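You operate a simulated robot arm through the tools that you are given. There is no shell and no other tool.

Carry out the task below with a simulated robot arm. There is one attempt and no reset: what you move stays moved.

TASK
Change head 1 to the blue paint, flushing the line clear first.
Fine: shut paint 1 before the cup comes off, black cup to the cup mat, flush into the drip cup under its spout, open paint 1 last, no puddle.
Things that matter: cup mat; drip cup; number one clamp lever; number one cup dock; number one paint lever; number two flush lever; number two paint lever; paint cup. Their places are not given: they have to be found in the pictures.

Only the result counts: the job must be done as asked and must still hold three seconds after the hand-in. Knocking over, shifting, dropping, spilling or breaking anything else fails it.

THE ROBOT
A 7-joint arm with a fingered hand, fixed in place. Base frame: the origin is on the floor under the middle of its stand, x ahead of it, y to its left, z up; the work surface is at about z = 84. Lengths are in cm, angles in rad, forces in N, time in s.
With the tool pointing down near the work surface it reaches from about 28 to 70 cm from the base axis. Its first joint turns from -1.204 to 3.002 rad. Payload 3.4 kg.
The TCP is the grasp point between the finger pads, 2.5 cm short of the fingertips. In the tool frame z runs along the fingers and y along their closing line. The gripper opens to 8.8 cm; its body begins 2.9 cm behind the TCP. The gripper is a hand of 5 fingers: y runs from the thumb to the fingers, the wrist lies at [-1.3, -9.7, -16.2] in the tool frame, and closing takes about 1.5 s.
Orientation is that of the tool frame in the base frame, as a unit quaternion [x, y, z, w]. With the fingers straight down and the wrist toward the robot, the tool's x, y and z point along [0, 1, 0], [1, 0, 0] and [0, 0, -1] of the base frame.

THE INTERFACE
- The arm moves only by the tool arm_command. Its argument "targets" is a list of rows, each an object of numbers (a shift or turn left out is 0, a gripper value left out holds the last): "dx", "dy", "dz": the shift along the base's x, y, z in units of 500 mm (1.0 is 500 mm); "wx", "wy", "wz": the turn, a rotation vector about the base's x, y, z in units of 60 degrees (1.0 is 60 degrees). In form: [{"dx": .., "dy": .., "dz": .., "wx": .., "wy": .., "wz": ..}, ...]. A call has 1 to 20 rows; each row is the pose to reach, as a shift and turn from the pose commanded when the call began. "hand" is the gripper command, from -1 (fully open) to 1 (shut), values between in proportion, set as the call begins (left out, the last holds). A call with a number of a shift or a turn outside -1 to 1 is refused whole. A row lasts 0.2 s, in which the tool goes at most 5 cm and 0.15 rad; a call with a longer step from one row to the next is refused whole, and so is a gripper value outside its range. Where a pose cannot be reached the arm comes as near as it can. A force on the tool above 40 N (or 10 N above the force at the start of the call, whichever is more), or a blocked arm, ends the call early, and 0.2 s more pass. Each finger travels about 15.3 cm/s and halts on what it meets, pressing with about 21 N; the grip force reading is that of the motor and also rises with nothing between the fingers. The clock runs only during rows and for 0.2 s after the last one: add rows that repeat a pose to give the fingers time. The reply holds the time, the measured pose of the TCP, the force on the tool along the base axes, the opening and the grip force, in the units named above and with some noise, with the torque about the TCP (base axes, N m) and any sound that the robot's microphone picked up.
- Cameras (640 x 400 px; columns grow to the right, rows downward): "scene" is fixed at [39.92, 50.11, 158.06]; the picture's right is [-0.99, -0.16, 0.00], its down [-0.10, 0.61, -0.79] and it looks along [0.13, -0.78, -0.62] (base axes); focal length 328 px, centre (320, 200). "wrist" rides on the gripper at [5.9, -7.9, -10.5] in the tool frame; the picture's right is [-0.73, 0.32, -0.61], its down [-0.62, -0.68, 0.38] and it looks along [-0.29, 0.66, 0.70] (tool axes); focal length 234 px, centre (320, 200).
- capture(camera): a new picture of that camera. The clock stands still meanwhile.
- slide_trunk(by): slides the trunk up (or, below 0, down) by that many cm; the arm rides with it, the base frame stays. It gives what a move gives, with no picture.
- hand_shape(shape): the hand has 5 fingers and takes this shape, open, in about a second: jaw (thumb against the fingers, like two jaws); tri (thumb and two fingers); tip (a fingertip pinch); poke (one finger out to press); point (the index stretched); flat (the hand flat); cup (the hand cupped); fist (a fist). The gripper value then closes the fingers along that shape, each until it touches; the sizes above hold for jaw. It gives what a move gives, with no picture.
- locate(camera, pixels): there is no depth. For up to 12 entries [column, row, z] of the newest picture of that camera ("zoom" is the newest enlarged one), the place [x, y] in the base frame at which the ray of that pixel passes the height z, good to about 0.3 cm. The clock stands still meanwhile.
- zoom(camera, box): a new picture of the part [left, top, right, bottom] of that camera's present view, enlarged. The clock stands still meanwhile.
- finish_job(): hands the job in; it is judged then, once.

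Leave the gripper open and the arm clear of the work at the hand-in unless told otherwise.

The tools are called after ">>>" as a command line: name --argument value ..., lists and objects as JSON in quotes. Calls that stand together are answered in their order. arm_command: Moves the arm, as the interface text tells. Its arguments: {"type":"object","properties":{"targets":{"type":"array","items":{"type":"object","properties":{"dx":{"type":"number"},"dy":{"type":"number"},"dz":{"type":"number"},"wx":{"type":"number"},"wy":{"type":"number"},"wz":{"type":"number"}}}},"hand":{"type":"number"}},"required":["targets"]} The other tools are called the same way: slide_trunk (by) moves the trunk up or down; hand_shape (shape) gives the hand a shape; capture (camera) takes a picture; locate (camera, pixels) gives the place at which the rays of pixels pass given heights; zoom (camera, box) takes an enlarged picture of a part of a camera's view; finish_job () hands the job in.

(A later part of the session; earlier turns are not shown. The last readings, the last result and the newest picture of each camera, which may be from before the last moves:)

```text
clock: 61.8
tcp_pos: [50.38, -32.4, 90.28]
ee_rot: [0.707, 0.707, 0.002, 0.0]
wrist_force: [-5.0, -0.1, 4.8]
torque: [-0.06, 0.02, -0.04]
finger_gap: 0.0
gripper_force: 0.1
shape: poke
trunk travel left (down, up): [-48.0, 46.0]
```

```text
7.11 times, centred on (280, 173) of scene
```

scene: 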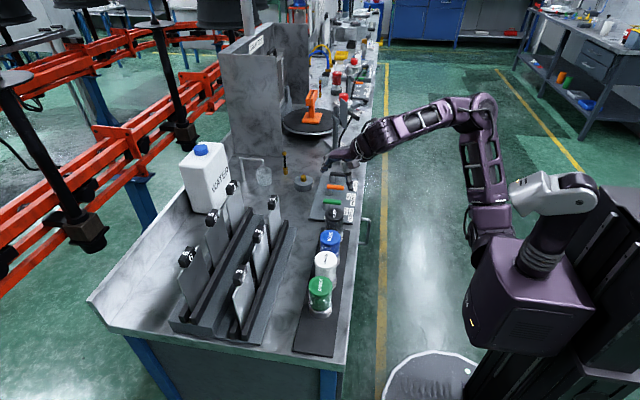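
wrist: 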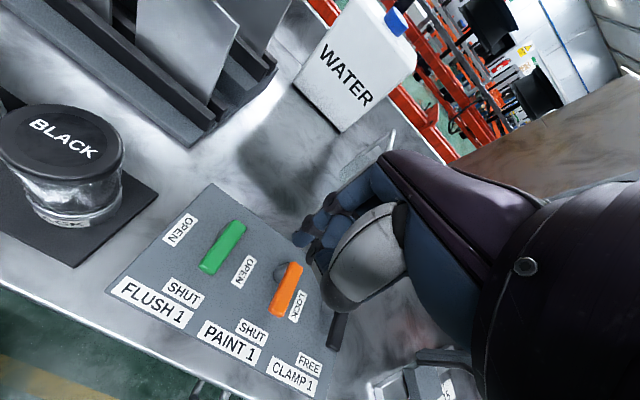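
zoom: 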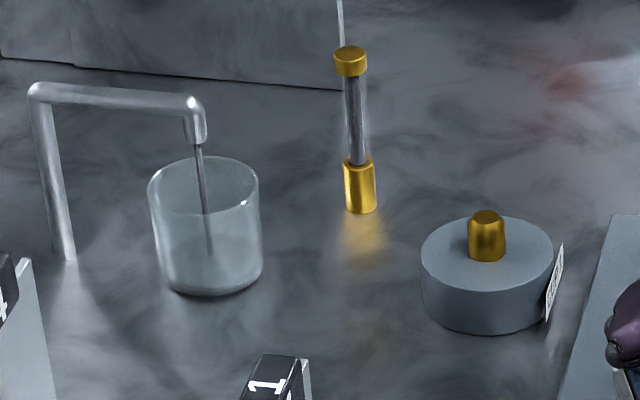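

The stream and gauge are already turning grey. While it flushes, I'll hop the finger over to the far side of the green handle so I'm ready to shut it.

>>> arm_command --targets '[{"dx": -0.02}, {"dx": -0.02, "dz": 0.06}, {"dx": -0.02, "dz": 0.11}, {"dx": 0.03, "dz": 0.12}, {"dx": 0.082, "dz": 0.12}, {"dx": 0.082, "dz": 0.06}, {"dx": 0.082, "dz": 0.0}]'

>>> zoom --camera "scene" --box '[235, 145, 325, 201]'

>>> zoom --camera "scene" --box '[290, 160, 370, 225]'

```text
clock: 63.4
tcp_pos: [54.67, -32.52, 90.11]
ee_rot: [0.707, 0.707, 0.001, 0.0]
wrist_force: [-0.3, -0.7, -0.2]
torque: [0.02, 0.0, 0.03]
finger_gap: 0.0
gripper_force: 0.2
shape: poke
trunk travel left (down, up): [-48.0, 46.0]
```

```text
7.11 times, centred on (280, 173) of scene
```

zoom: 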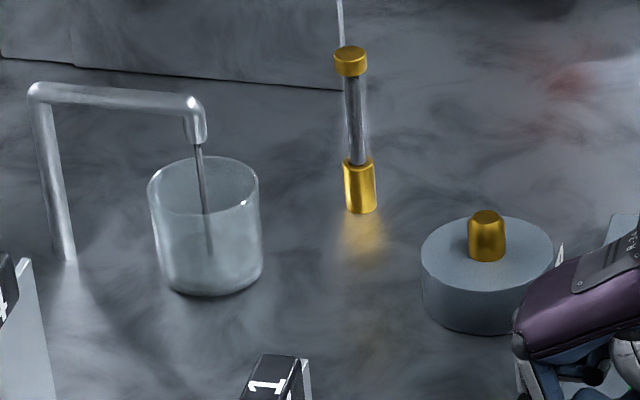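

```text
6.15 times, centred on (330, 192) of scene
```

zoom: 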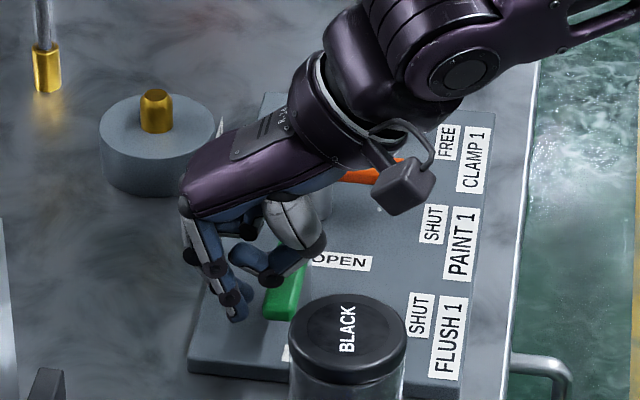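

The stream is grey now and the cup level is still low. I'll wait about 1 s more and look more closely.

>>> arm_command --targets '[{"dx": 0}, {"dx": 0}, {"dx": 0}, {"dx": 0}, {"dx": 0}]'

>>> zoom --camera "scene" --box '[250, 148, 300, 190]'

>>> zoom --camera "wrist" --box '[160, 0, 420, 180]'

```text
clock: 64.6
tcp_pos: [54.7, -32.59, 90.23]
ee_rot: [0.707, 0.707, 0.001, -0.001]
wrist_force: [-0.3, 0.4, -0.2]
torque: [-0.03, -0.02, -0.03]
finger_gap: 0.0
gripper_force: 0.1
shape: poke
trunk travel left (down, up): [-48.0, 46.0]
```

```text
9.52 times, centred on (275, 169) of scene
```

zoom: 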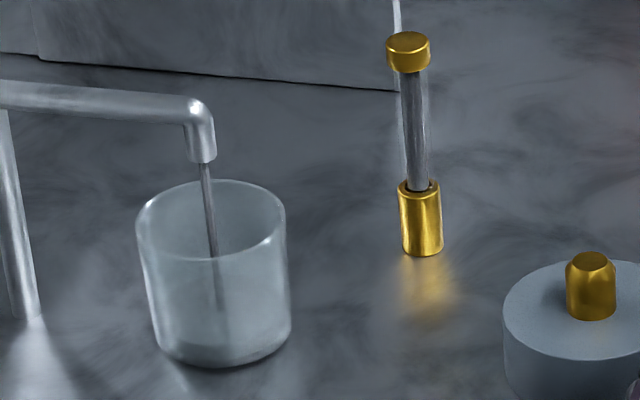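

```text
2.22 times, centred on (290, 90) of wrist
```

zoom: 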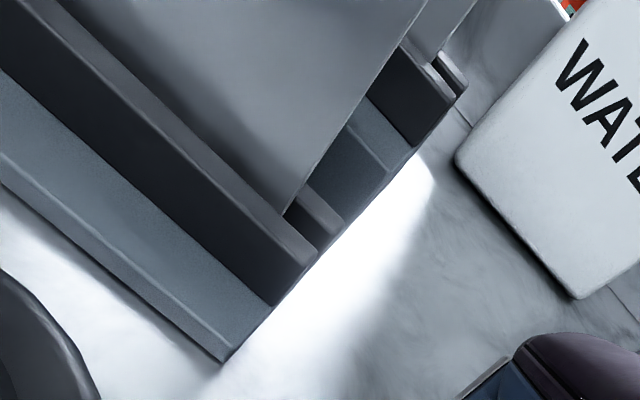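

Stream and gauge are mid-grey and the level is barely up. I'll wait another 2 s.

>>> arm_command --targets '[{"dx": 0}, {"dx": 0}, {"dx": 0}, {"dx": 0}, {"dx": 0}, {"dx": 0}, {"dx": 0}, {"dx": 0}, {"dx": 0}]'

>>> zoom --camera "scene" --box '[250, 148, 300, 190]'

```text
clock: 66.6
tcp_pos: [54.62, -32.53, 90.12]
ee_rot: [0.707, 0.707, 0.0, -0.001]
wrist_force: [0.1, -1.0, 0.0]
torque: [0.01, -0.04, -0.01]
finger_gap: 0.02
gripper_force: 0.1
shape: poke
trunk travel left (down, up): [-48.0, 46.0]
```

```text
9.52 times, centred on (275, 169) of scene
```

zoom: 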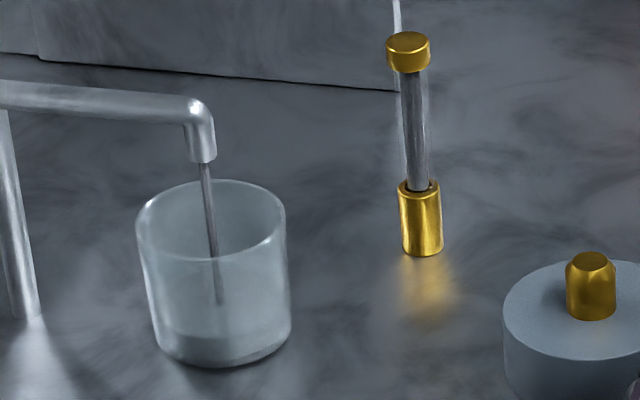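

The level is rising slowly, roughly a fifth full, and the gauge still looks grey. I'll wait 2 s more and compare.

>>> arm_command --targets '[{"dx": 0}, {"dx": 0}, {"dx": 0}, {"dx": 0}, {"dx": 0}, {"dx": 0}, {"dx": 0}, {"dx": 0}, {"dx": 0}]'

>>> zoom --camera "scene" --box '[250, 148, 300, 190]'

>>> zoom --camera "scene" --box '[275, 145, 295, 180]'

```text
clock: 68.6
tcp_pos: [54.57, -32.57, 90.02]
ee_rot: [0.707, 0.707, 0.001, 0.0]
wrist_force: [-0.6, -0.3, -0.2]
torque: [-0.01, 0.02, 0.0]
finger_gap: 0.0
gripper_force: 0.0
shape: poke
trunk travel left (down, up): [-48.0, 46.0]
```

```text
9.52 times, centred on (275, 169) of scene
```

zoom: 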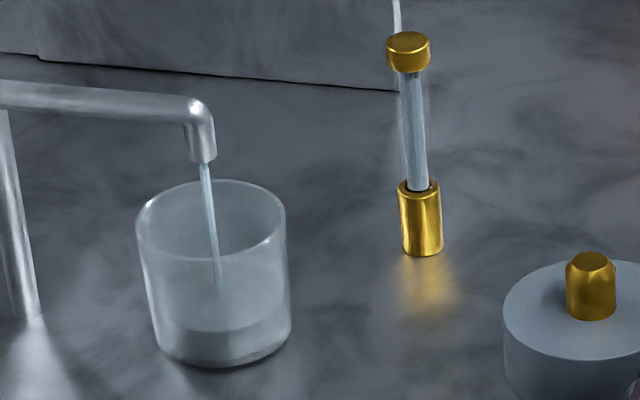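

```text
11.43 times, centred on (285, 162) of scene
```

zoom: 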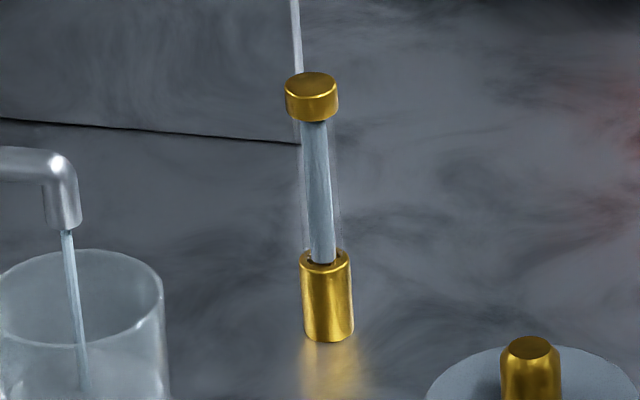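

The gauge and stream have turned pale clear blue, so the line is flushed and the drip cup is only about a quarter full. I'll shut the flush lever now, pulling green back from OPEN to SHUT.

>>> arm_command --targets '[{"dx": -0.028, "dy": 0.004}, {"dx": -0.048, "dy": 0.006}, {"dx": -0.068, "dy": 0.006}, {"dx": -0.088, "dy": 0.0}, {"dx": -0.106, "dy": -0.012}, {"dx": -0.122, "dy": -0.03}, {"dx": -0.13, "dy": -0.046}, {"dx": -0.134, "dy": -0.055}, {"dx": -0.134, "dy": -0.055}]'

>>> zoom --camera "scene" --box '[250, 148, 300, 190]'

>>> zoom --camera "scene" --box '[290, 160, 370, 225]'

```text
clock: 70.6
tcp_pos: [47.84, -34.85, 90.51]
ee_rot: [0.706, 0.708, 0.0, 0.001]
wrist_force: [1.2, 23.9, 0.1]
torque: [0.37, 0.03, 0.28]
finger_gap: 0.01
gripper_force: 0.1
shape: poke
trunk travel left (down, up): [-48.0, 46.0]
```

```text
9.52 times, centred on (275, 169) of scene
```

zoom: 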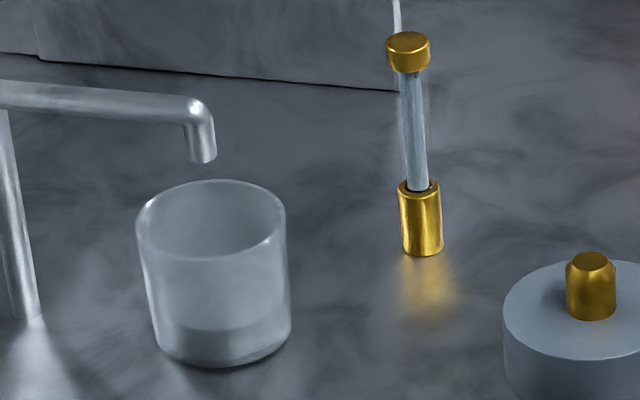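

```text
6.15 times, centred on (330, 192) of scene
```

zoom: 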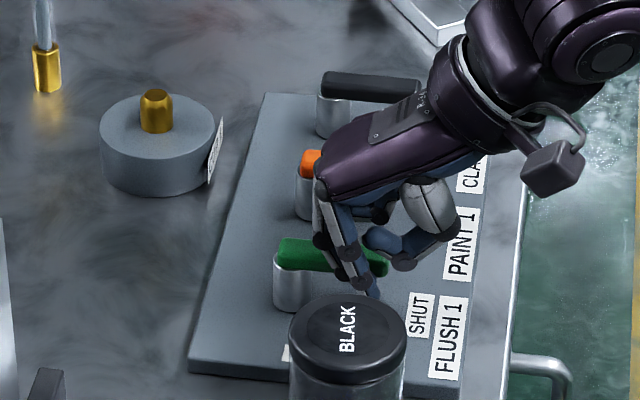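

The stream has stopped, the gauge shows clear, and 24 N confirms green is at its SHUT stop. I'll back off, lift, and take fresh views.

>>> arm_command --targets '[{"dy": 0.012}, {"dy": 0.025}, {"dy": 0.025, "dz": 0.06}, {"dy": 0.025, "dz": 0.14}, {"dy": 0.025, "dz": 0.22}, {"dy": 0.025, "dz": 0.3}, {"dy": 0.025, "dz": 0.36}, {"dy": 0.025, "dz": 0.36}]'

>>> hand_shape --shape "jaw"

>>> capture --camera "scene"

>>> zoom --camera "scene" --box '[300, 180, 370, 255]'

>>> capture --camera "wrist"

```text
clock: 72.4
tcp_pos: [47.73, -34.01, 108.42]
ee_rot: [0.706, 0.708, 0.001, -0.001]
wrist_force: [0.1, 0.7, 0.5]
torque: [0.0, 0.0, 0.03]
finger_gap: 0.02
gripper_force: 0.1
shape: poke
trunk travel left (down, up): [-48.0, 46.0]
```

```text
clock: 73.3
tcp_pos: [47.75, -33.91, 108.41]
ee_rot: [0.707, 0.707, 0.0, 0.001]
wrist_force: [-0.1, -0.9, 0.1]
torque: [0.01, 0.0, -0.02]
finger_gap: 8.8
gripper_force: 0.1
shape: jaw
trunk travel left (down, up): [-48.0, 46.0]
```

```text
taken
```

scene: 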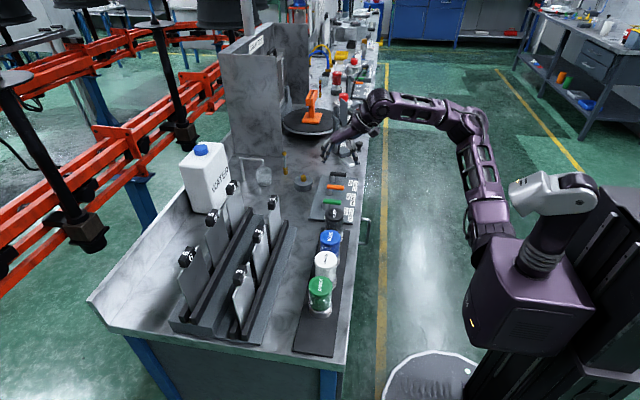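

```text
5.33 times, centred on (335, 218) of scene
```

zoom: 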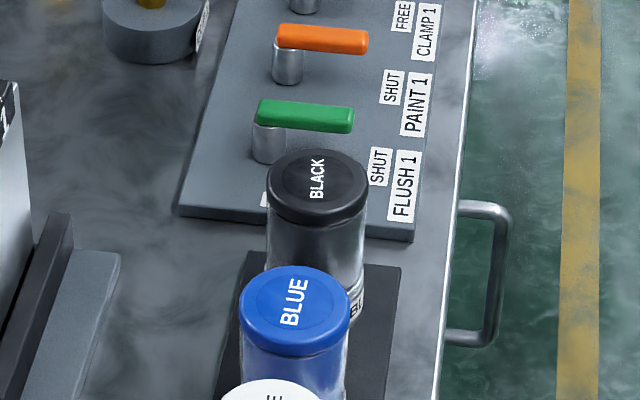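

```text
taken
```

wrist: 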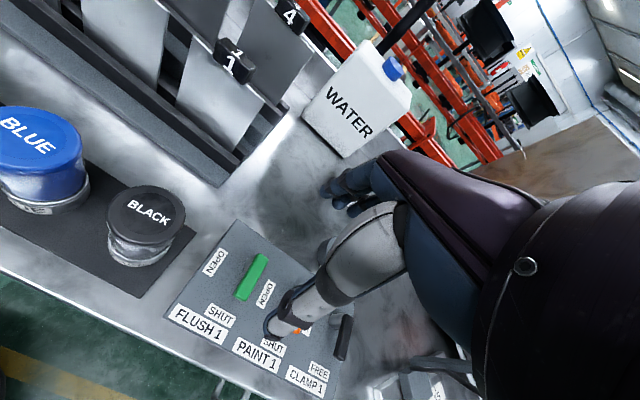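

I'll locate the black and blue lid centres at the lid height z≈94.85 from the scene and wrist views.

>>> locate --camera "scene" --pixels '[[334.6, 214.25, 94.85], [330.3, 237.1, 94.85], [326, 259.5, 94.85]]'

>>> locate --camera "wrist" --pixels '[[146, 213, 94.85], [38, 143, 94.85], [40, 140, 94.85]]'

>>> zoom --camera "wrist" --box '[0, 90, 200, 300]'

```text
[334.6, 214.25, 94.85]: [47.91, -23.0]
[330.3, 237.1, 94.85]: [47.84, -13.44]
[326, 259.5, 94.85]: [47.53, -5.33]
```

```text
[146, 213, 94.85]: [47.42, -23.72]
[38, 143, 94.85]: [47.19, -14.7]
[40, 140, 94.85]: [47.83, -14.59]
```

```text
1.90 times, centred on (100, 195) of wrist
```

zoom: 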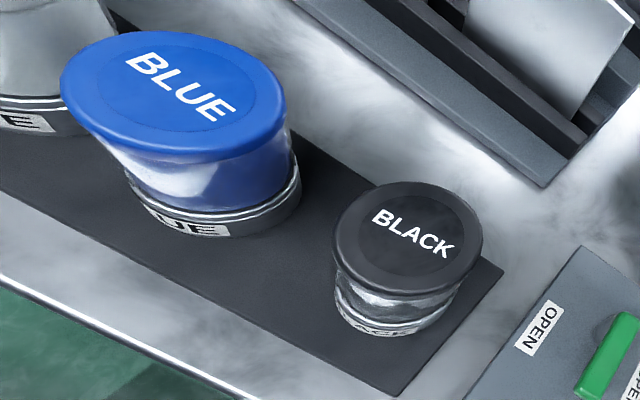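

Black is at about (47.65,-23.35) and blue at about (47.7,-13.8). I'll move above the blue cup at height, adding the same 7° tilt in the hand's own plane.

>>> arm_command --targets '[{"dy": 0.07, "wy": -0.03}, {"dy": 0.14, "wy": -0.06}, {"dy": 0.21, "wy": -0.09}, {"dy": 0.28, "wy": -0.1167}, {"dx": -0.006, "dy": 0.35, "wy": -0.1167}, {"dx": -0.009, "dy": 0.403, "wy": -0.1167}, {"dx": -0.009, "dy": 0.403, "dz": -0.06, "wy": -0.1167}, {"dx": -0.009, "dy": 0.403, "dz": -0.1, "wy": -0.1167}, {"dx": -0.009, "dy": 0.403, "dz": -0.1, "wy": -0.1167}]'

>>> capture --camera "wrist"

>>> zoom --camera "scene" --box '[290, 170, 390, 270]'

```text
clock: 75.3
tcp_pos: [47.6, -13.75, 103.22]
ee_rot: [0.706, 0.706, 0.044, 0.042]
wrist_force: [-0.1, 0.0, -0.2]
torque: [-0.01, 0.03, -0.01]
finger_gap: 8.79
gripper_force: 0.1
shape: jaw
trunk travel left (down, up): [-48.0, 46.0]
```

```text
taken
```

wrist: 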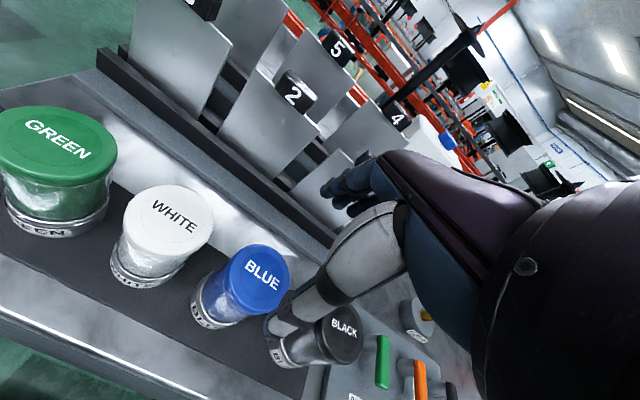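

```text
4.00 times, centred on (340, 220) of scene
```

zoom: 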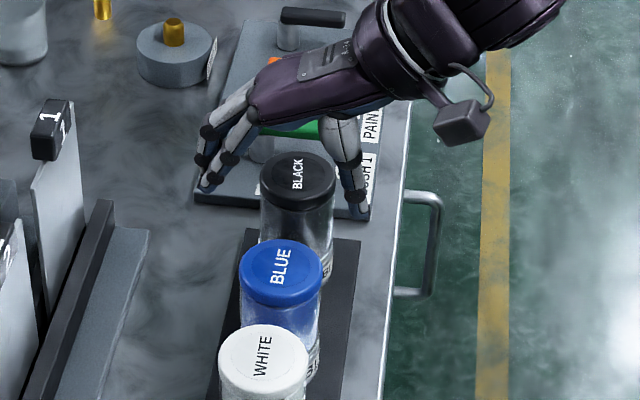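

I see the blue lid at about (262,278) in the wrist view. I'll zoom in for a precise centre before descending.

>>> zoom --camera "wrist" --box '[170, 220, 370, 380]'

>>> locate --camera "wrist" --pixels '[[262, 278, 94.85], [229, 276, 94.85], [292, 276, 94.85], [262, 246, 94.85], [262, 310, 94.85], [339, 333, 94.85]]'

```text
2.50 times, centred on (270, 300) of wrist
```

zoom: 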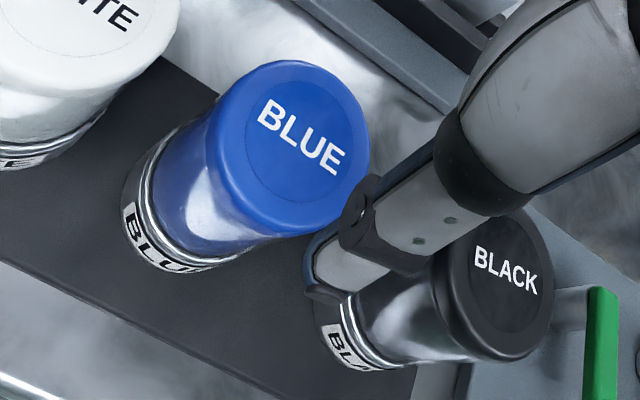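

```text
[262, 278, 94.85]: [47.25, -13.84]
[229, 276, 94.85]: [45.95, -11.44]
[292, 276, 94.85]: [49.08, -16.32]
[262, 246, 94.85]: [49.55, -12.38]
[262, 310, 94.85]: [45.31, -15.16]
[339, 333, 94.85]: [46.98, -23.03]
```

Blue is centred at about (47.7,-13.75), and the black cup's edge stays about 0.9 cm clear of the little finger. I'll descend around the blue lid to z≈93.3.

>>> arm_command --targets '[{"dx": -0.004, "dz": -0.04}, {"dx": -0.004, "dz": -0.08}, {"dx": -0.004, "dz": -0.12}, {"dx": -0.004, "dz": -0.15}, {"dx": -0.004, "dz": -0.175}, {"dx": -0.004, "dz": -0.196}, {"dx": -0.004, "dz": -0.196}]'

>>> capture --camera "wrist"

>>> zoom --camera "scene" --box '[290, 180, 380, 270]'

```text
clock: 76.9
tcp_pos: [47.43, -13.76, 93.35]
ee_rot: [0.706, 0.706, 0.044, 0.043]
wrist_force: [0.8, 0.1, 0.6]
torque: [-0.01, 0.0, 0.0]
finger_gap: 8.8
gripper_force: 0.0
shape: jaw
trunk travel left (down, up): [-48.0, 46.0]
```

```text
taken
```

wrist: 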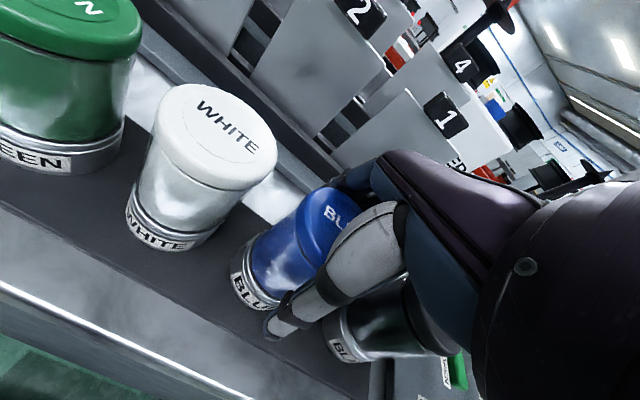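

```text
4.44 times, centred on (335, 225) of scene
```

zoom: 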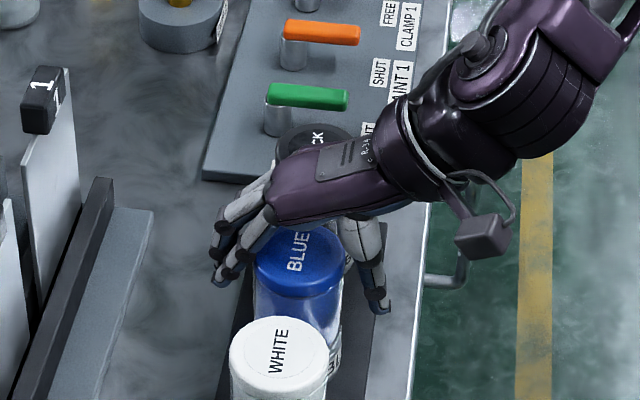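

The alignment matches the earlier black-cup grip, with no contact force. I'll close the hand on the blue cup.

>>> arm_command --targets '[{"dz": 0}, {"dz": 0}, {"dz": 0}, {"dz": 0}, {"dz": 0}, {"dz": 0}, {"dz": 0}, {"dz": 0}]' --hand 1

>>> capture --camera "wrist"

>>> zoom --camera "scene" --box '[290, 180, 380, 270]'

```text
clock: 78.7
tcp_pos: [47.32, -13.84, 93.35]
ee_rot: [0.706, 0.706, 0.044, 0.043]
wrist_force: [-0.4, 0.8, -0.2]
torque: [0.03, 0.1, 0.0]
finger_gap: 5.02
gripper_force: 20.7
shape: jaw
trunk travel left (down, up): [-48.0, 46.0]
```

```text
taken
```

wrist: 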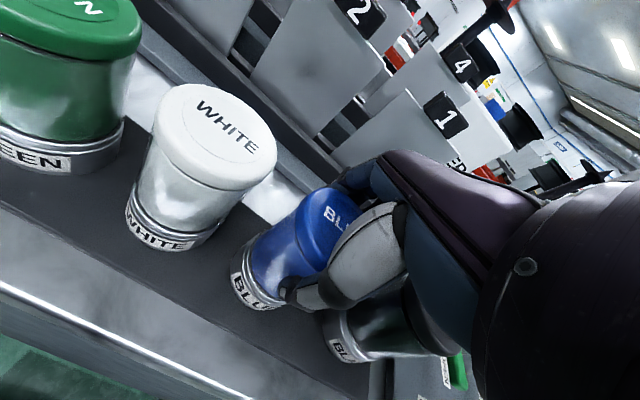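

```text
4.44 times, centred on (335, 225) of scene
```

zoom: 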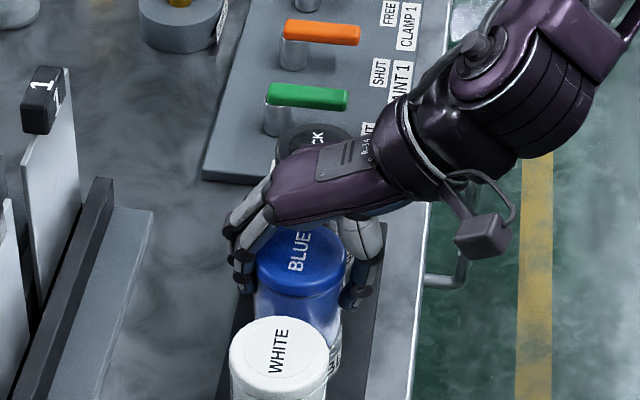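

The gap is 5.02 cm against 5.61 cm for the black cup, so I'm gripping blue off to one side, toward its -y edge. I'll open, shift about 0.8 cm in +y and regrip so the hold matches.

>>> arm_command --targets '[{"dz": 0}, {"dz": 0}, {"dz": 0}, {"dz": 0}, {"dz": 0}, {"dy": 0.004}, {"dy": 0.009}, {"dy": 0.014}, {"dy": 0.017}, {"dy": 0.017}]' --hand -1

>>> capture --camera "wrist"

>>> zoom --camera "scene" --box '[290, 180, 380, 270]'

```text
clock: 80.9
tcp_pos: [47.37, -12.96, 93.41]
ee_rot: [0.706, 0.706, 0.043, 0.043]
wrist_force: [0.2, -0.6, 0.7]
torque: [-0.02, -0.01, 0.03]
finger_gap: 8.76
gripper_force: 0.1
shape: jaw
trunk travel left (down, up): [-48.0, 46.0]
```

```text
taken
```

wrist: 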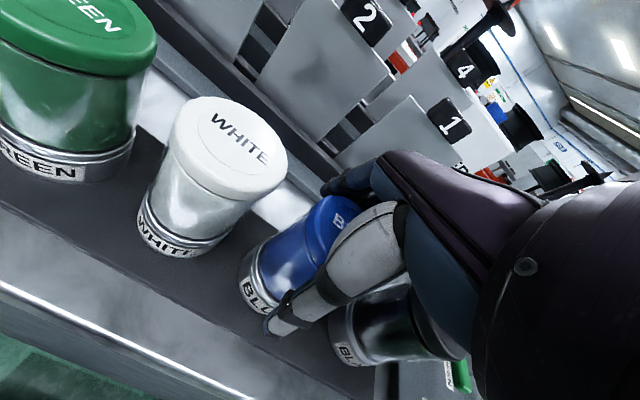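

```text
4.44 times, centred on (335, 225) of scene
```

zoom: 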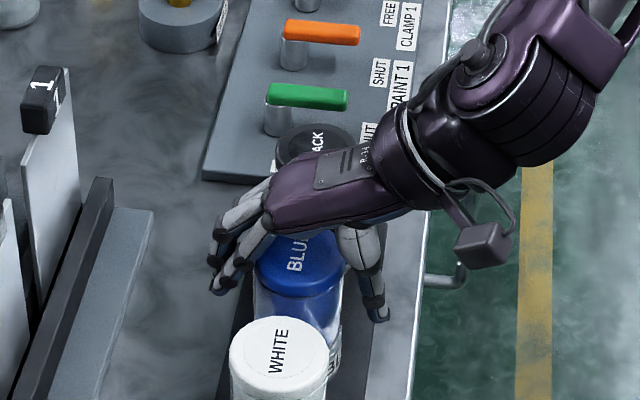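

>>> arm_command --targets '[{"dz": 0}, {"dz": 0}, {"dz": 0}, {"dz": 0}, {"dz": 0}, {"dz": 0}, {"dz": 0}, {"dz": 0}]' --hand 1

>>> capture --camera "wrist"

```text
clock: 82.7
tcp_pos: [47.43, -12.96, 93.51]
ee_rot: [0.706, 0.706, 0.043, 0.043]
wrist_force: [-0.6, 0.1, -0.7]
torque: [0.02, 0.03, 0.0]
finger_gap: 4.73
gripper_force: 20.9
shape: jaw
trunk travel left (down, up): [-48.0, 46.0]
```

```text
taken
```

wrist: 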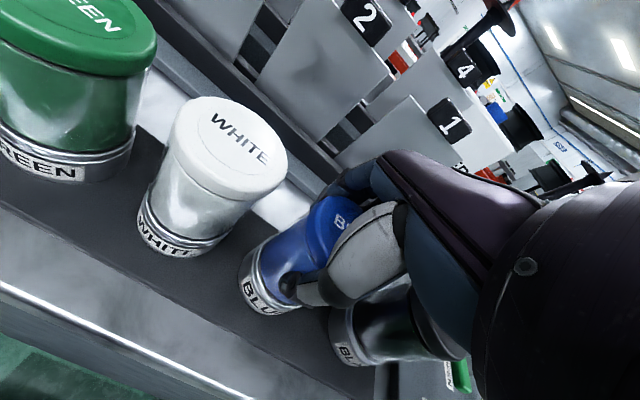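

The gap fell to 4.73, so the first position was actually the better centred one. I'll zoom in on the wrist view to judge where the lid sits relative to the hand.

>>> zoom --camera "wrist" --box '[220, 170, 420, 330]'

>>> zoom --camera "scene" --box '[300, 200, 370, 260]'

```text
2.50 times, centred on (320, 250) of wrist
```

zoom: 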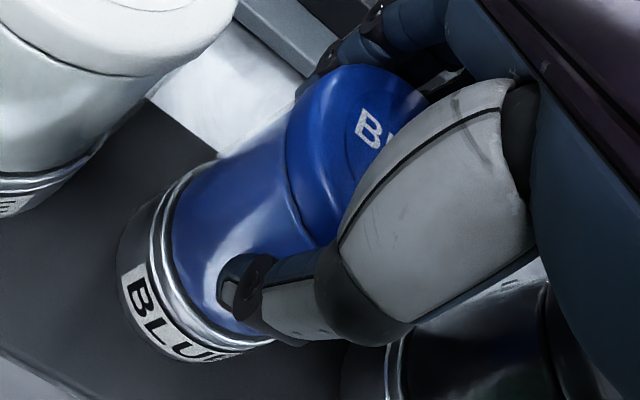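

```text
6.67 times, centred on (335, 230) of scene
```

zoom: 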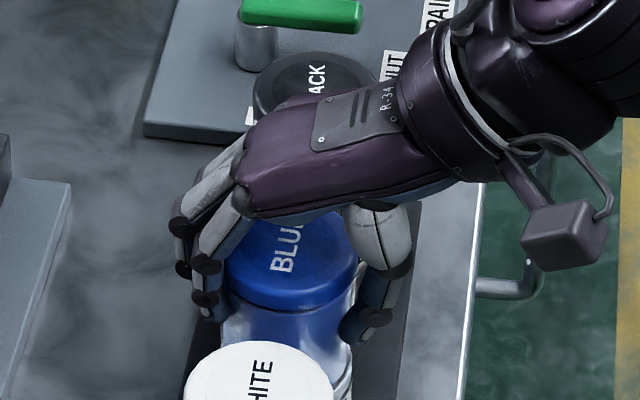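

The silhouette shows the cup about 1 cm off-centre now, while the first grip and the black grip were both nearly centred. I'll open, shift back 0.7 cm in -y and close again.

>>> arm_command --targets '[{"dz": 0}, {"dz": 0}, {"dz": 0}, {"dz": 0}, {"dz": 0}, {"dy": -0.004, "dz": -0.001}, {"dy": -0.009, "dz": -0.002}, {"dy": -0.014, "dz": -0.003}, {"dy": -0.014, "dz": -0.003}]' --hand -1

>>> arm_command --targets '[{"dz": 0}, {"dz": 0}, {"dz": 0}, {"dz": 0}, {"dz": 0}, {"dz": 0}, {"dz": 0}, {"dz": 0}]' --hand 1

>>> zoom --camera "wrist" --box '[220, 170, 420, 330]'

>>> zoom --camera "scene" --box '[300, 200, 370, 260]'

```text
clock: 84.7
tcp_pos: [47.16, -13.56, 93.35]
ee_rot: [0.706, 0.706, 0.044, 0.043]
wrist_force: [0.6, 0.4, 0.6]
torque: [0.03, -0.02, 0.03]
finger_gap: 8.75
gripper_force: 0.0
shape: jaw
trunk travel left (down, up): [-48.0, 46.0]
```

```text
clock: 86.5
tcp_pos: [47.27, -13.61, 93.33]
ee_rot: [0.706, 0.706, 0.045, 0.043]
wrist_force: [-1.1, 0.4, 3.1]
torque: [0.01, 0.25, -0.01]
finger_gap: 5.64
gripper_force: 21.2
shape: jaw
trunk travel left (down, up): [-48.0, 46.0]
```

```text
2.50 times, centred on (320, 250) of wrist
```

zoom: 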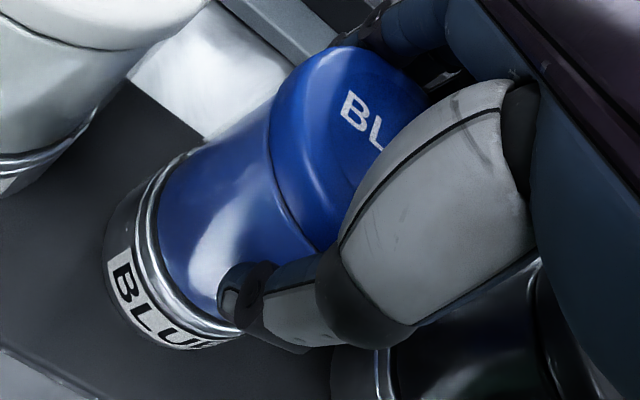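

```text
6.67 times, centred on (335, 230) of scene
```

zoom: 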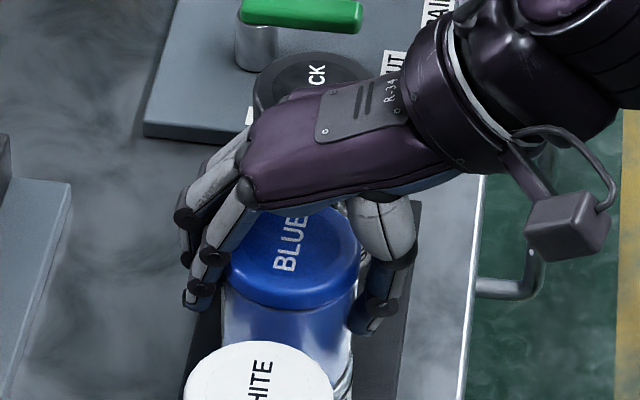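

The gap is now 5.64 cm, matching the black grip, and the collar appears at nearly the same image position. I'll lift a little and check that it holds.

>>> arm_command --targets '[{"dz": 0.01}, {"dz": 0.025}, {"dz": 0.04}, {"dz": 0.06}, {"dz": 0.06}]'

>>> zoom --camera "scene" --box '[290, 180, 380, 270]'

>>> zoom --camera "wrist" --box '[220, 170, 420, 330]'

```text
clock: 87.7
tcp_pos: [47.23, -13.65, 96.28]
ee_rot: [0.705, 0.706, 0.044, 0.042]
wrist_force: [-0.5, 0.1, -3.4]
torque: [0.03, 0.03, 0.02]
finger_gap: 5.63
gripper_force: 21.0
shape: jaw
trunk travel left (down, up): [-48.0, 46.0]
```

```text
4.44 times, centred on (335, 225) of scene
```

zoom: 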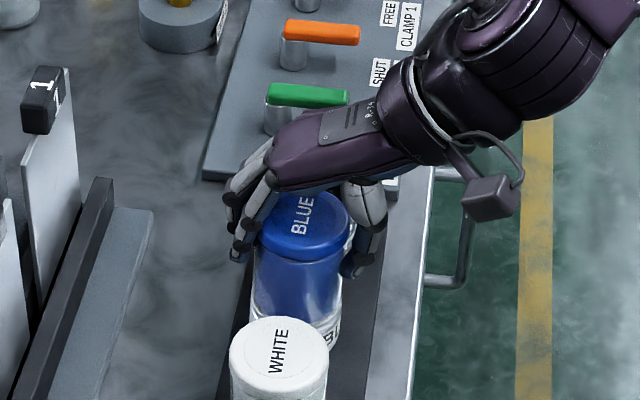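

```text
2.50 times, centred on (320, 250) of wrist
```

zoom: 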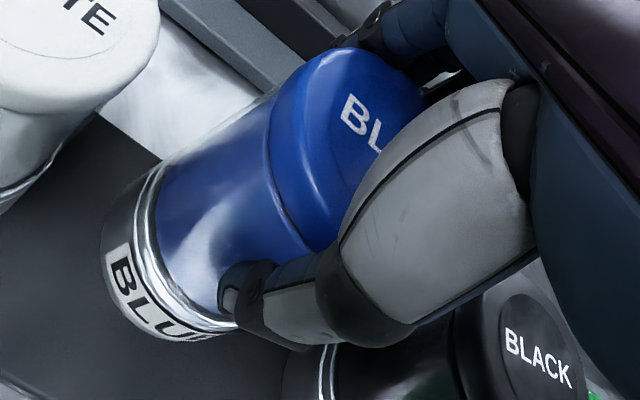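

The blue cup is held upright with about 3.4 N of weight. I'll raise it and carry it over the bench to above dock 1, turning the hand back by 36° on the way, to the same TCP pose I lifted black to.

>>> arm_command --targets '[{"dz": 0.05}, {"dz": 0.1}, {"dz": 0.15}, {"dz": 0.178}, {"dx": 0.026, "dy": -0.06, "dz": 0.178, "wz": -0.05}, {"dx": 0.052, "dy": -0.12, "dz": 0.178, "wz": -0.1}, {"dx": 0.077, "dy": -0.18, "dz": 0.178, "wz": -0.15}, {"dx": 0.103, "dy": -0.24, "dz": 0.178, "wz": -0.2}, {"dx": 0.129, "dy": -0.3, "dz": 0.178, "wz": -0.25}, {"dx": 0.154, "dy": -0.36, "dz": 0.178, "wz": -0.3}, {"dx": 0.18, "dy": -0.42, "dz": 0.178, "wz": -0.35}, {"dx": 0.206, "dy": -0.48, "dz": 0.178, "wz": -0.4}, {"dx": 0.232, "dy": -0.54, "dz": 0.178, "wz": -0.45}, {"dx": 0.257, "dy": -0.6, "dz": 0.178, "wz": -0.5}, {"dx": 0.283, "dy": -0.66, "dz": 0.178, "wz": -0.55}, {"dx": 0.3064, "dy": -0.714, "dz": 0.178, "wz": -0.6}, {"dx": 0.3064, "dy": -0.714, "dz": 0.178, "wz": -0.6}, {"dx": 0.3064, "dy": -0.714, "dz": 0.178, "wz": -0.6}]'

>>> zoom --camera "scene" --box '[270, 120, 350, 200]'

>>> capture --camera "wrist"

```text
clock: 91.5
tcp_pos: [62.54, -49.42, 104.93]
ee_rot: [0.889, 0.453, 0.028, 0.053]
wrist_force: [0.7, 0.6, -3.7]
torque: [0.02, 0.03, 0.01]
finger_gap: 5.54
gripper_force: 21.1
shape: jaw
trunk travel left (down, up): [-48.0, 46.0]
```

```text
5.00 times, centred on (310, 160) of scene
```

zoom: 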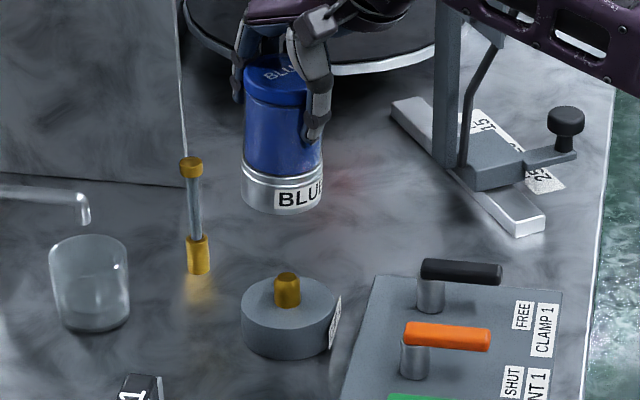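

```text
taken
```

wrist: 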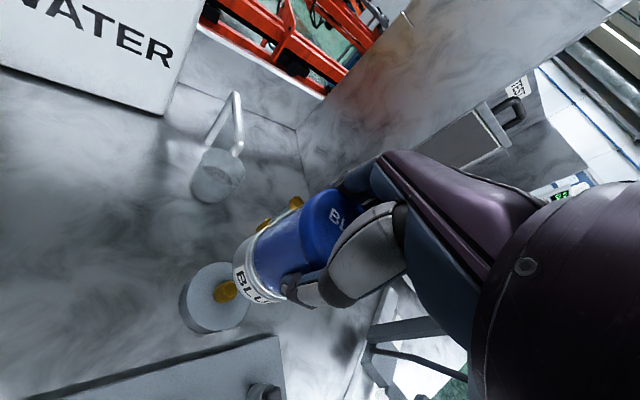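

I'm above the dock and the picture closely matches the black-cup one. I'll zoom in to check the cup's tilt and its alignment with the stud.

>>> zoom --camera "scene" --box '[283, 125, 333, 190]'

>>> zoom --camera "wrist" --box '[160, 200, 340, 350]'

```text
6.15 times, centred on (308, 158) of scene
```

zoom: 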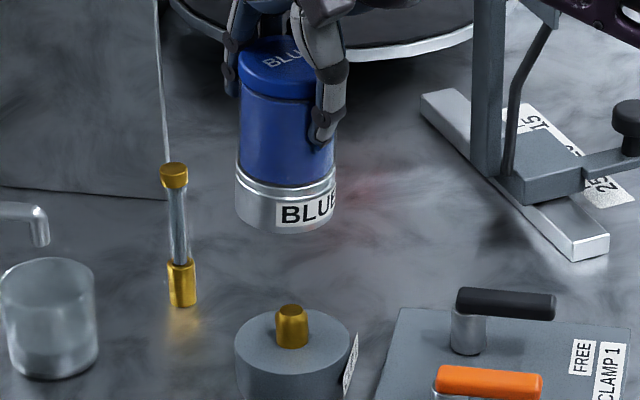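

```text
2.67 times, centred on (250, 275) of wrist
```

zoom: 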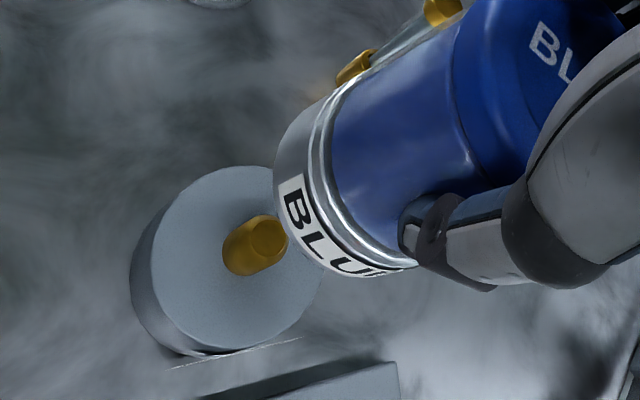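

The cup looks tilted about 4° with its bottom outward, partly following the tool's tilt. I'll locate its bottom centre at z≈96.5 from both cameras and compare with the dock centre.

>>> locate --camera "wrist" --pixels '[[261.2, 269.4, 96.5], [261.2, 269.4, 96], [217.8, 298, 86.9], [230.5, 290.5, 89.3]]'

>>> locate --camera "scene" --pixels '[[302.5, 159.1, 96.5], [302.5, 159.1, 96], [303.6, 180.5, 86.9], [303.4, 175.3, 89.3]]'

```text
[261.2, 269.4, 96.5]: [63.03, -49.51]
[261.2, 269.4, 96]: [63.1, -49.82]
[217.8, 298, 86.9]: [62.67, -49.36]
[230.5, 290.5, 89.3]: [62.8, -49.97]
```

```text
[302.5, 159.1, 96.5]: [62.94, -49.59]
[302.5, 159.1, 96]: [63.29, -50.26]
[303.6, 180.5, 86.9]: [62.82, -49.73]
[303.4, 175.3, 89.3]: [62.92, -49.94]
```

The bottom centre is about (63.0,-49.6) against a stud at about (62.8,-49.8), which is well aligned. I'll try to level the cup by taking 4° out of the tool tilt, shifting the TCP to keep the bottom over the stud.

>>> arm_command --targets '[{"dx": 0.004, "dy": -0.003, "wx": 0.02, "wy": 0.027}, {"dx": 0.008, "dy": -0.006, "wx": 0.0392, "wy": 0.0539}, {"dx": 0.008, "dy": -0.006, "wx": 0.0392, "wy": 0.0539}, {"dx": 0.008, "dy": -0.006, "wx": 0.0392, "wy": 0.0539}]'

>>> zoom --camera "scene" --box '[283, 125, 333, 190]'

>>> zoom --camera "wrist" --box '[160, 200, 340, 350]'

```text
clock: 92.5
tcp_pos: [62.0, -48.95, 103.8]
ee_rot: [0.891, 0.454, 0.012, 0.023]
wrist_force: [0.6, 1.0, -3.1]
torque: [0.02, 0.0, 0.0]
finger_gap: 5.58
gripper_force: 21.1
shape: jaw
out of reach, approached as far as the arm can: row 1, 2, 3, 4
trunk travel left (down, up): [-48.0, 46.0]
```

```text
6.15 times, centred on (308, 158) of scene
```

zoom: 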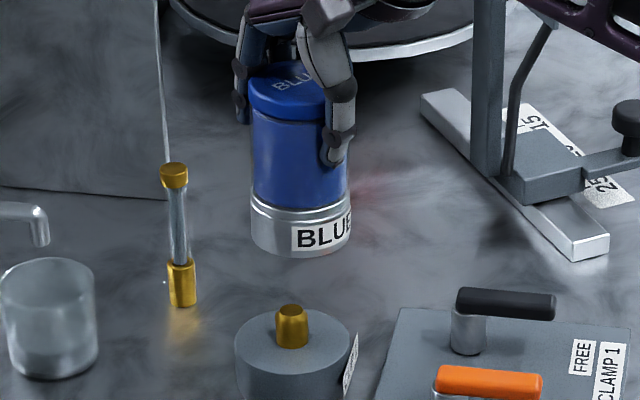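

```text
2.67 times, centred on (250, 275) of wrist
```

zoom: 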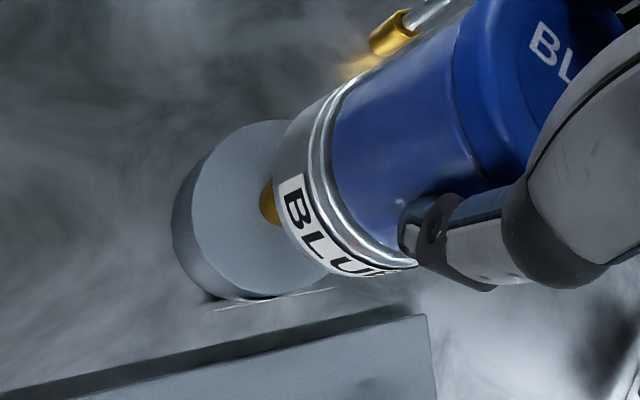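

The pose with 3° tilt is just out of reach up here, but the cup is now level. The wrist is above shoulder height, so lowering the arm should gain reach. I'll go down to z≈100, keeping the cup bottom at 91.5, above the stud, while moving toward the dock centre.

>>> arm_command --targets '[{"dz": -0.025}, {"dz": -0.05}, {"dz": -0.07}, {"dx": 0.008, "dy": -0.01, "dz": -0.07}, {"dx": 0.017, "dy": -0.02, "dz": -0.07}, {"dx": 0.017, "dy": -0.02, "dz": -0.07}]'

>>> zoom --camera "scene" --box '[283, 130, 333, 195]'

>>> zoom --camera "wrist" --box '[160, 200, 340, 350]'

```text
clock: 93.9
tcp_pos: [62.92, -49.8, 100.3]
ee_rot: [0.891, 0.454, 0.012, 0.023]
wrist_force: [-0.5, -0.1, -3.7]
torque: [0.04, -0.01, 0.0]
finger_gap: 5.58
gripper_force: 20.7
shape: jaw
trunk travel left (down, up): [-48.0, 46.0]
```

```text
6.15 times, centred on (308, 162) of scene
```

zoom: 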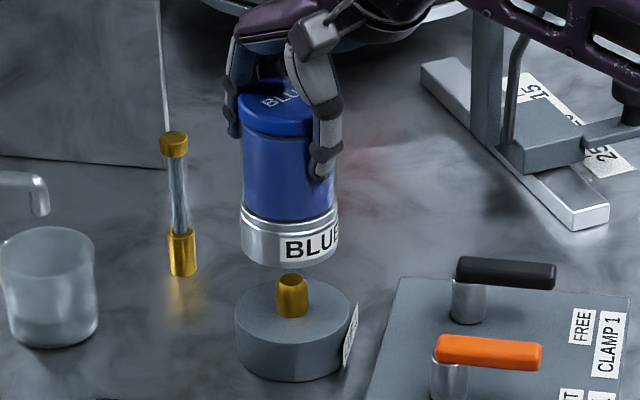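

```text
2.67 times, centred on (250, 275) of wrist
```

zoom: 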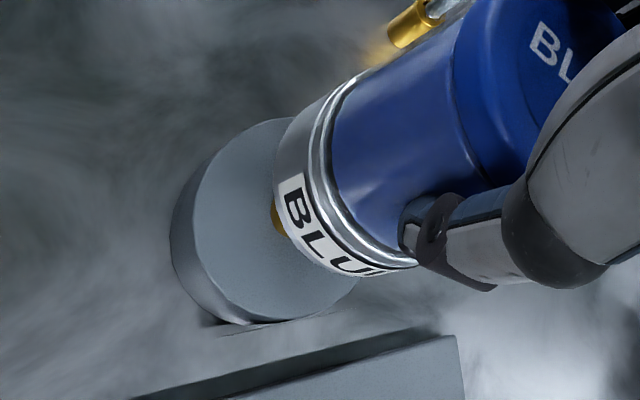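

I reached (62.92,-49.8,100.3). I'll check the bottom centre against the dock once more.

>>> locate --camera "wrist" --pixels '[[261.2, 269.4, 91.86], [261.2, 269.4, 91.5]]'

>>> locate --camera "scene" --pixels '[[303.1, 168.5, 91.86], [303.1, 168.5, 91.5], [303.4, 175, 89.3], [303.5, 181.6, 86.9]]'

>>> zoom --camera "scene" --box '[288, 155, 318, 195]'

```text
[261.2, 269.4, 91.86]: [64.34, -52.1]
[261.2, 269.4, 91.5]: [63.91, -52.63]
```

```text
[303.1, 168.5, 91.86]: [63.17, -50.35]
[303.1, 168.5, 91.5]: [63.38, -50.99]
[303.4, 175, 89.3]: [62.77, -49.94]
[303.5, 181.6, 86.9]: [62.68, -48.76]
```

```text
10.00 times, centred on (303, 175) of scene
```

zoom: 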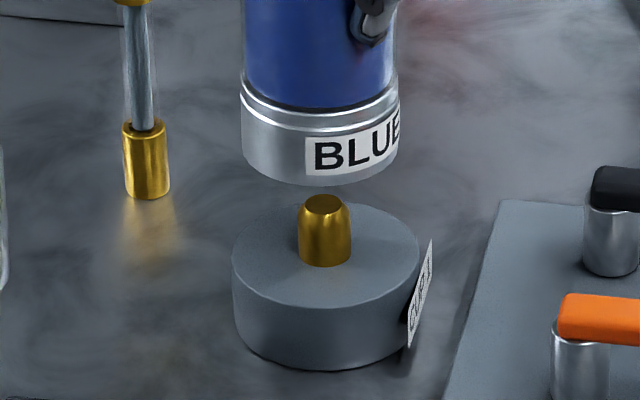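

I need a fresh wrist capture for locating, since the last one was from the older pose.

>>> capture --camera "wrist"

>>> zoom --camera "wrist" --box '[200, 220, 300, 320]'

>>> locate --camera "wrist" --pixels '[[261.2, 269.4, 91.86], [261.2, 269.4, 91.6], [261.2, 269.4, 92.1]]'

```text
taken
```

wrist: 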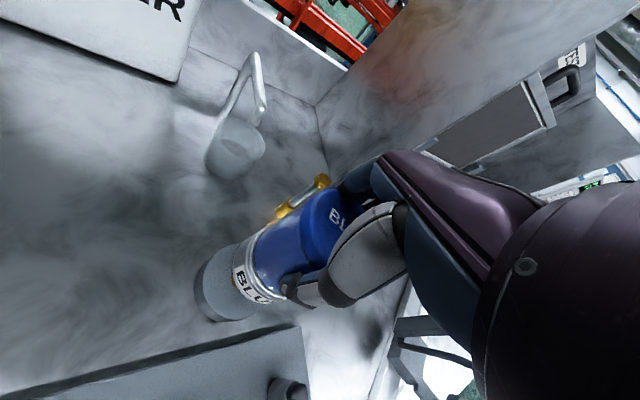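

```text
4.00 times, centred on (250, 270) of wrist
```

zoom: 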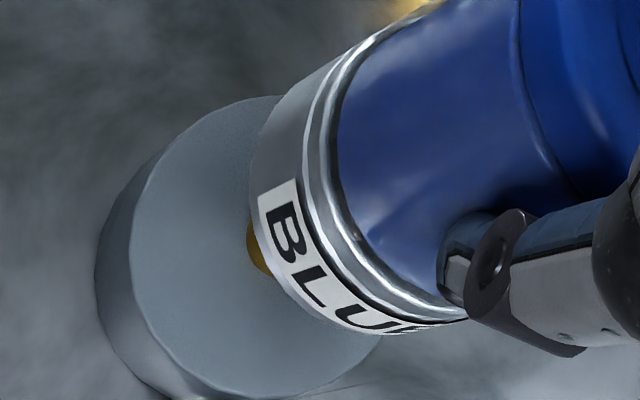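

```text
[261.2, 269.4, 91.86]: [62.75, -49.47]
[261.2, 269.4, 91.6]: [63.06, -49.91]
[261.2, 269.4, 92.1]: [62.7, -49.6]
```

Both views put the cup bottom within about 0.2 cm of the dock axis, and the cup is level. I'll lower slowly to where the stud top should enter the cup.

>>> arm_command --targets '[{"dz": -0.015}, {"dz": -0.03}, {"dz": -0.042}, {"dz": -0.05}, {"dz": -0.056}, {"dz": -0.06}, {"dz": -0.06}]'

>>> zoom --camera "scene" --box '[283, 145, 333, 195]'

```text
clock: 95.5
tcp_pos: [62.96, -49.91, 97.32]
ee_rot: [0.891, 0.453, 0.012, 0.022]
wrist_force: [-0.2, 0.4, -3.6]
torque: [0.05, 0.03, -0.02]
finger_gap: 5.56
gripper_force: 21.1
shape: jaw
trunk travel left (down, up): [-48.0, 46.0]
```

```text
8.00 times, centred on (308, 170) of scene
```

zoom: 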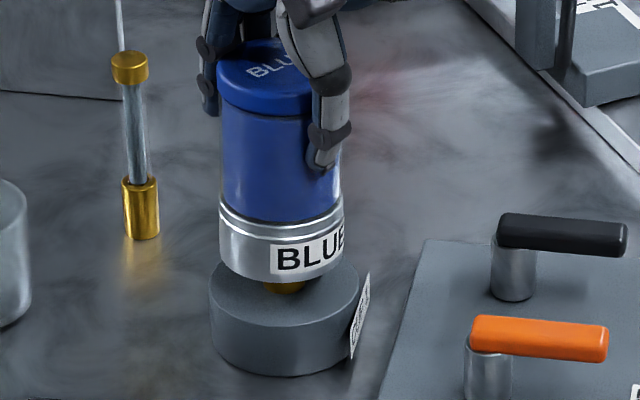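

At z=97.3 there is no added force, so the stud has entered the cup. I'll continue down slowly until it seats.

>>> arm_command --targets '[{"dz": -0.008}, {"dz": -0.016}, {"dz": -0.024}, {"dz": -0.03}, {"dz": -0.034}, {"dz": -0.038}, {"dz": -0.038}]'

>>> zoom --camera "scene" --box '[283, 145, 333, 195]'

```text
clock: 97.1
tcp_pos: [62.86, -49.82, 95.6]
ee_rot: [0.89, 0.455, 0.013, 0.024]
wrist_force: [3.0, 1.7, 6.1]
torque: [-0.04, -0.07, 0.03]
finger_gap: 5.53
gripper_force: 21.5
shape: jaw
trunk travel left (down, up): [-48.0, 46.0]
```

```text
8.00 times, centred on (308, 170) of scene
```

zoom: 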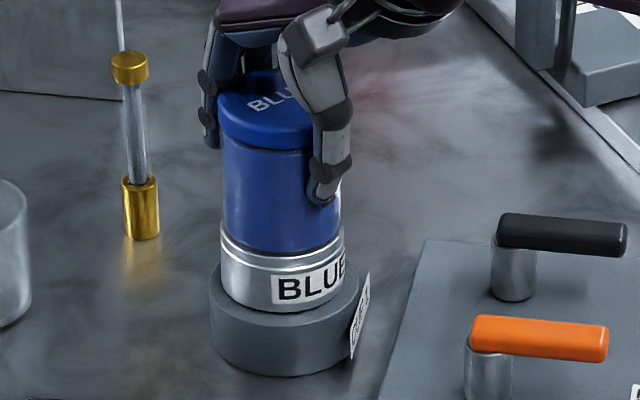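

The force rose by about 10 N at z=95.6 and the picture shows the cup sitting on the dock. I'll press a touch more to confirm it's seated, then open the hand.

>>> arm_command --targets '[{"dz": -0.002}, {"dz": -0.004}, {"dz": -0.004}]'

>>> arm_command --targets '[{"dz": 0.003}, {"dz": 0.005}, {"dz": 0.005}, {"dz": 0.005}, {"dz": 0.005}, {"dz": 0.005}, {"dz": 0.005}, {"dz": 0.005}]' --hand -1

>>> zoom --camera "scene" --box '[283, 145, 333, 195]'

>>> capture --camera "wrist"

```text
clock: 97.9
tcp_pos: [62.9, -49.71, 95.6]
ee_rot: [0.89, 0.455, 0.014, 0.025]
wrist_force: [4.8, 3.7, 12.3]
torque: [-0.14, -0.15, 0.11]
finger_gap: 5.51
gripper_force: 20.9
shape: jaw
trunk travel left (down, up): [-48.0, 46.0]
```

```text
clock: 99.7
tcp_pos: [62.82, -49.9, 95.51]
ee_rot: [0.891, 0.454, 0.013, 0.023]
wrist_force: [-0.1, 0.7, 0.1]
torque: [0.01, 0.02, -0.01]
finger_gap: 8.78
gripper_force: 0.0
shape: jaw
trunk travel left (down, up): [-48.0, 46.0]
```

```text
8.00 times, centred on (308, 170) of scene
```

zoom: 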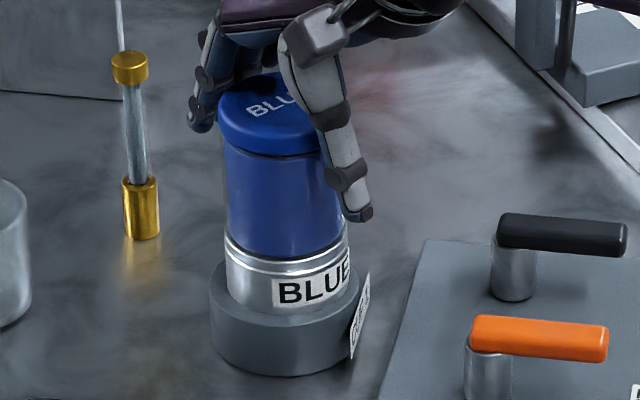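

```text
taken
```

wrist: 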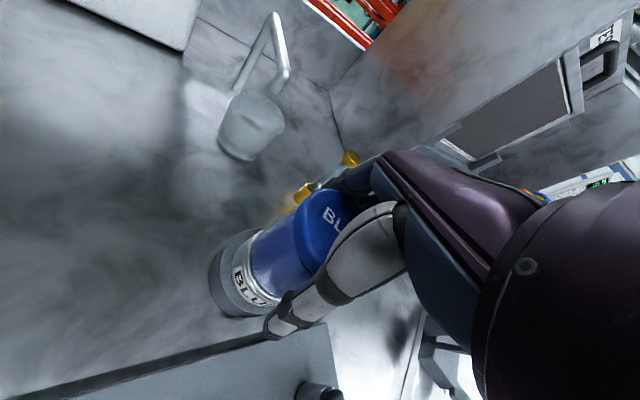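

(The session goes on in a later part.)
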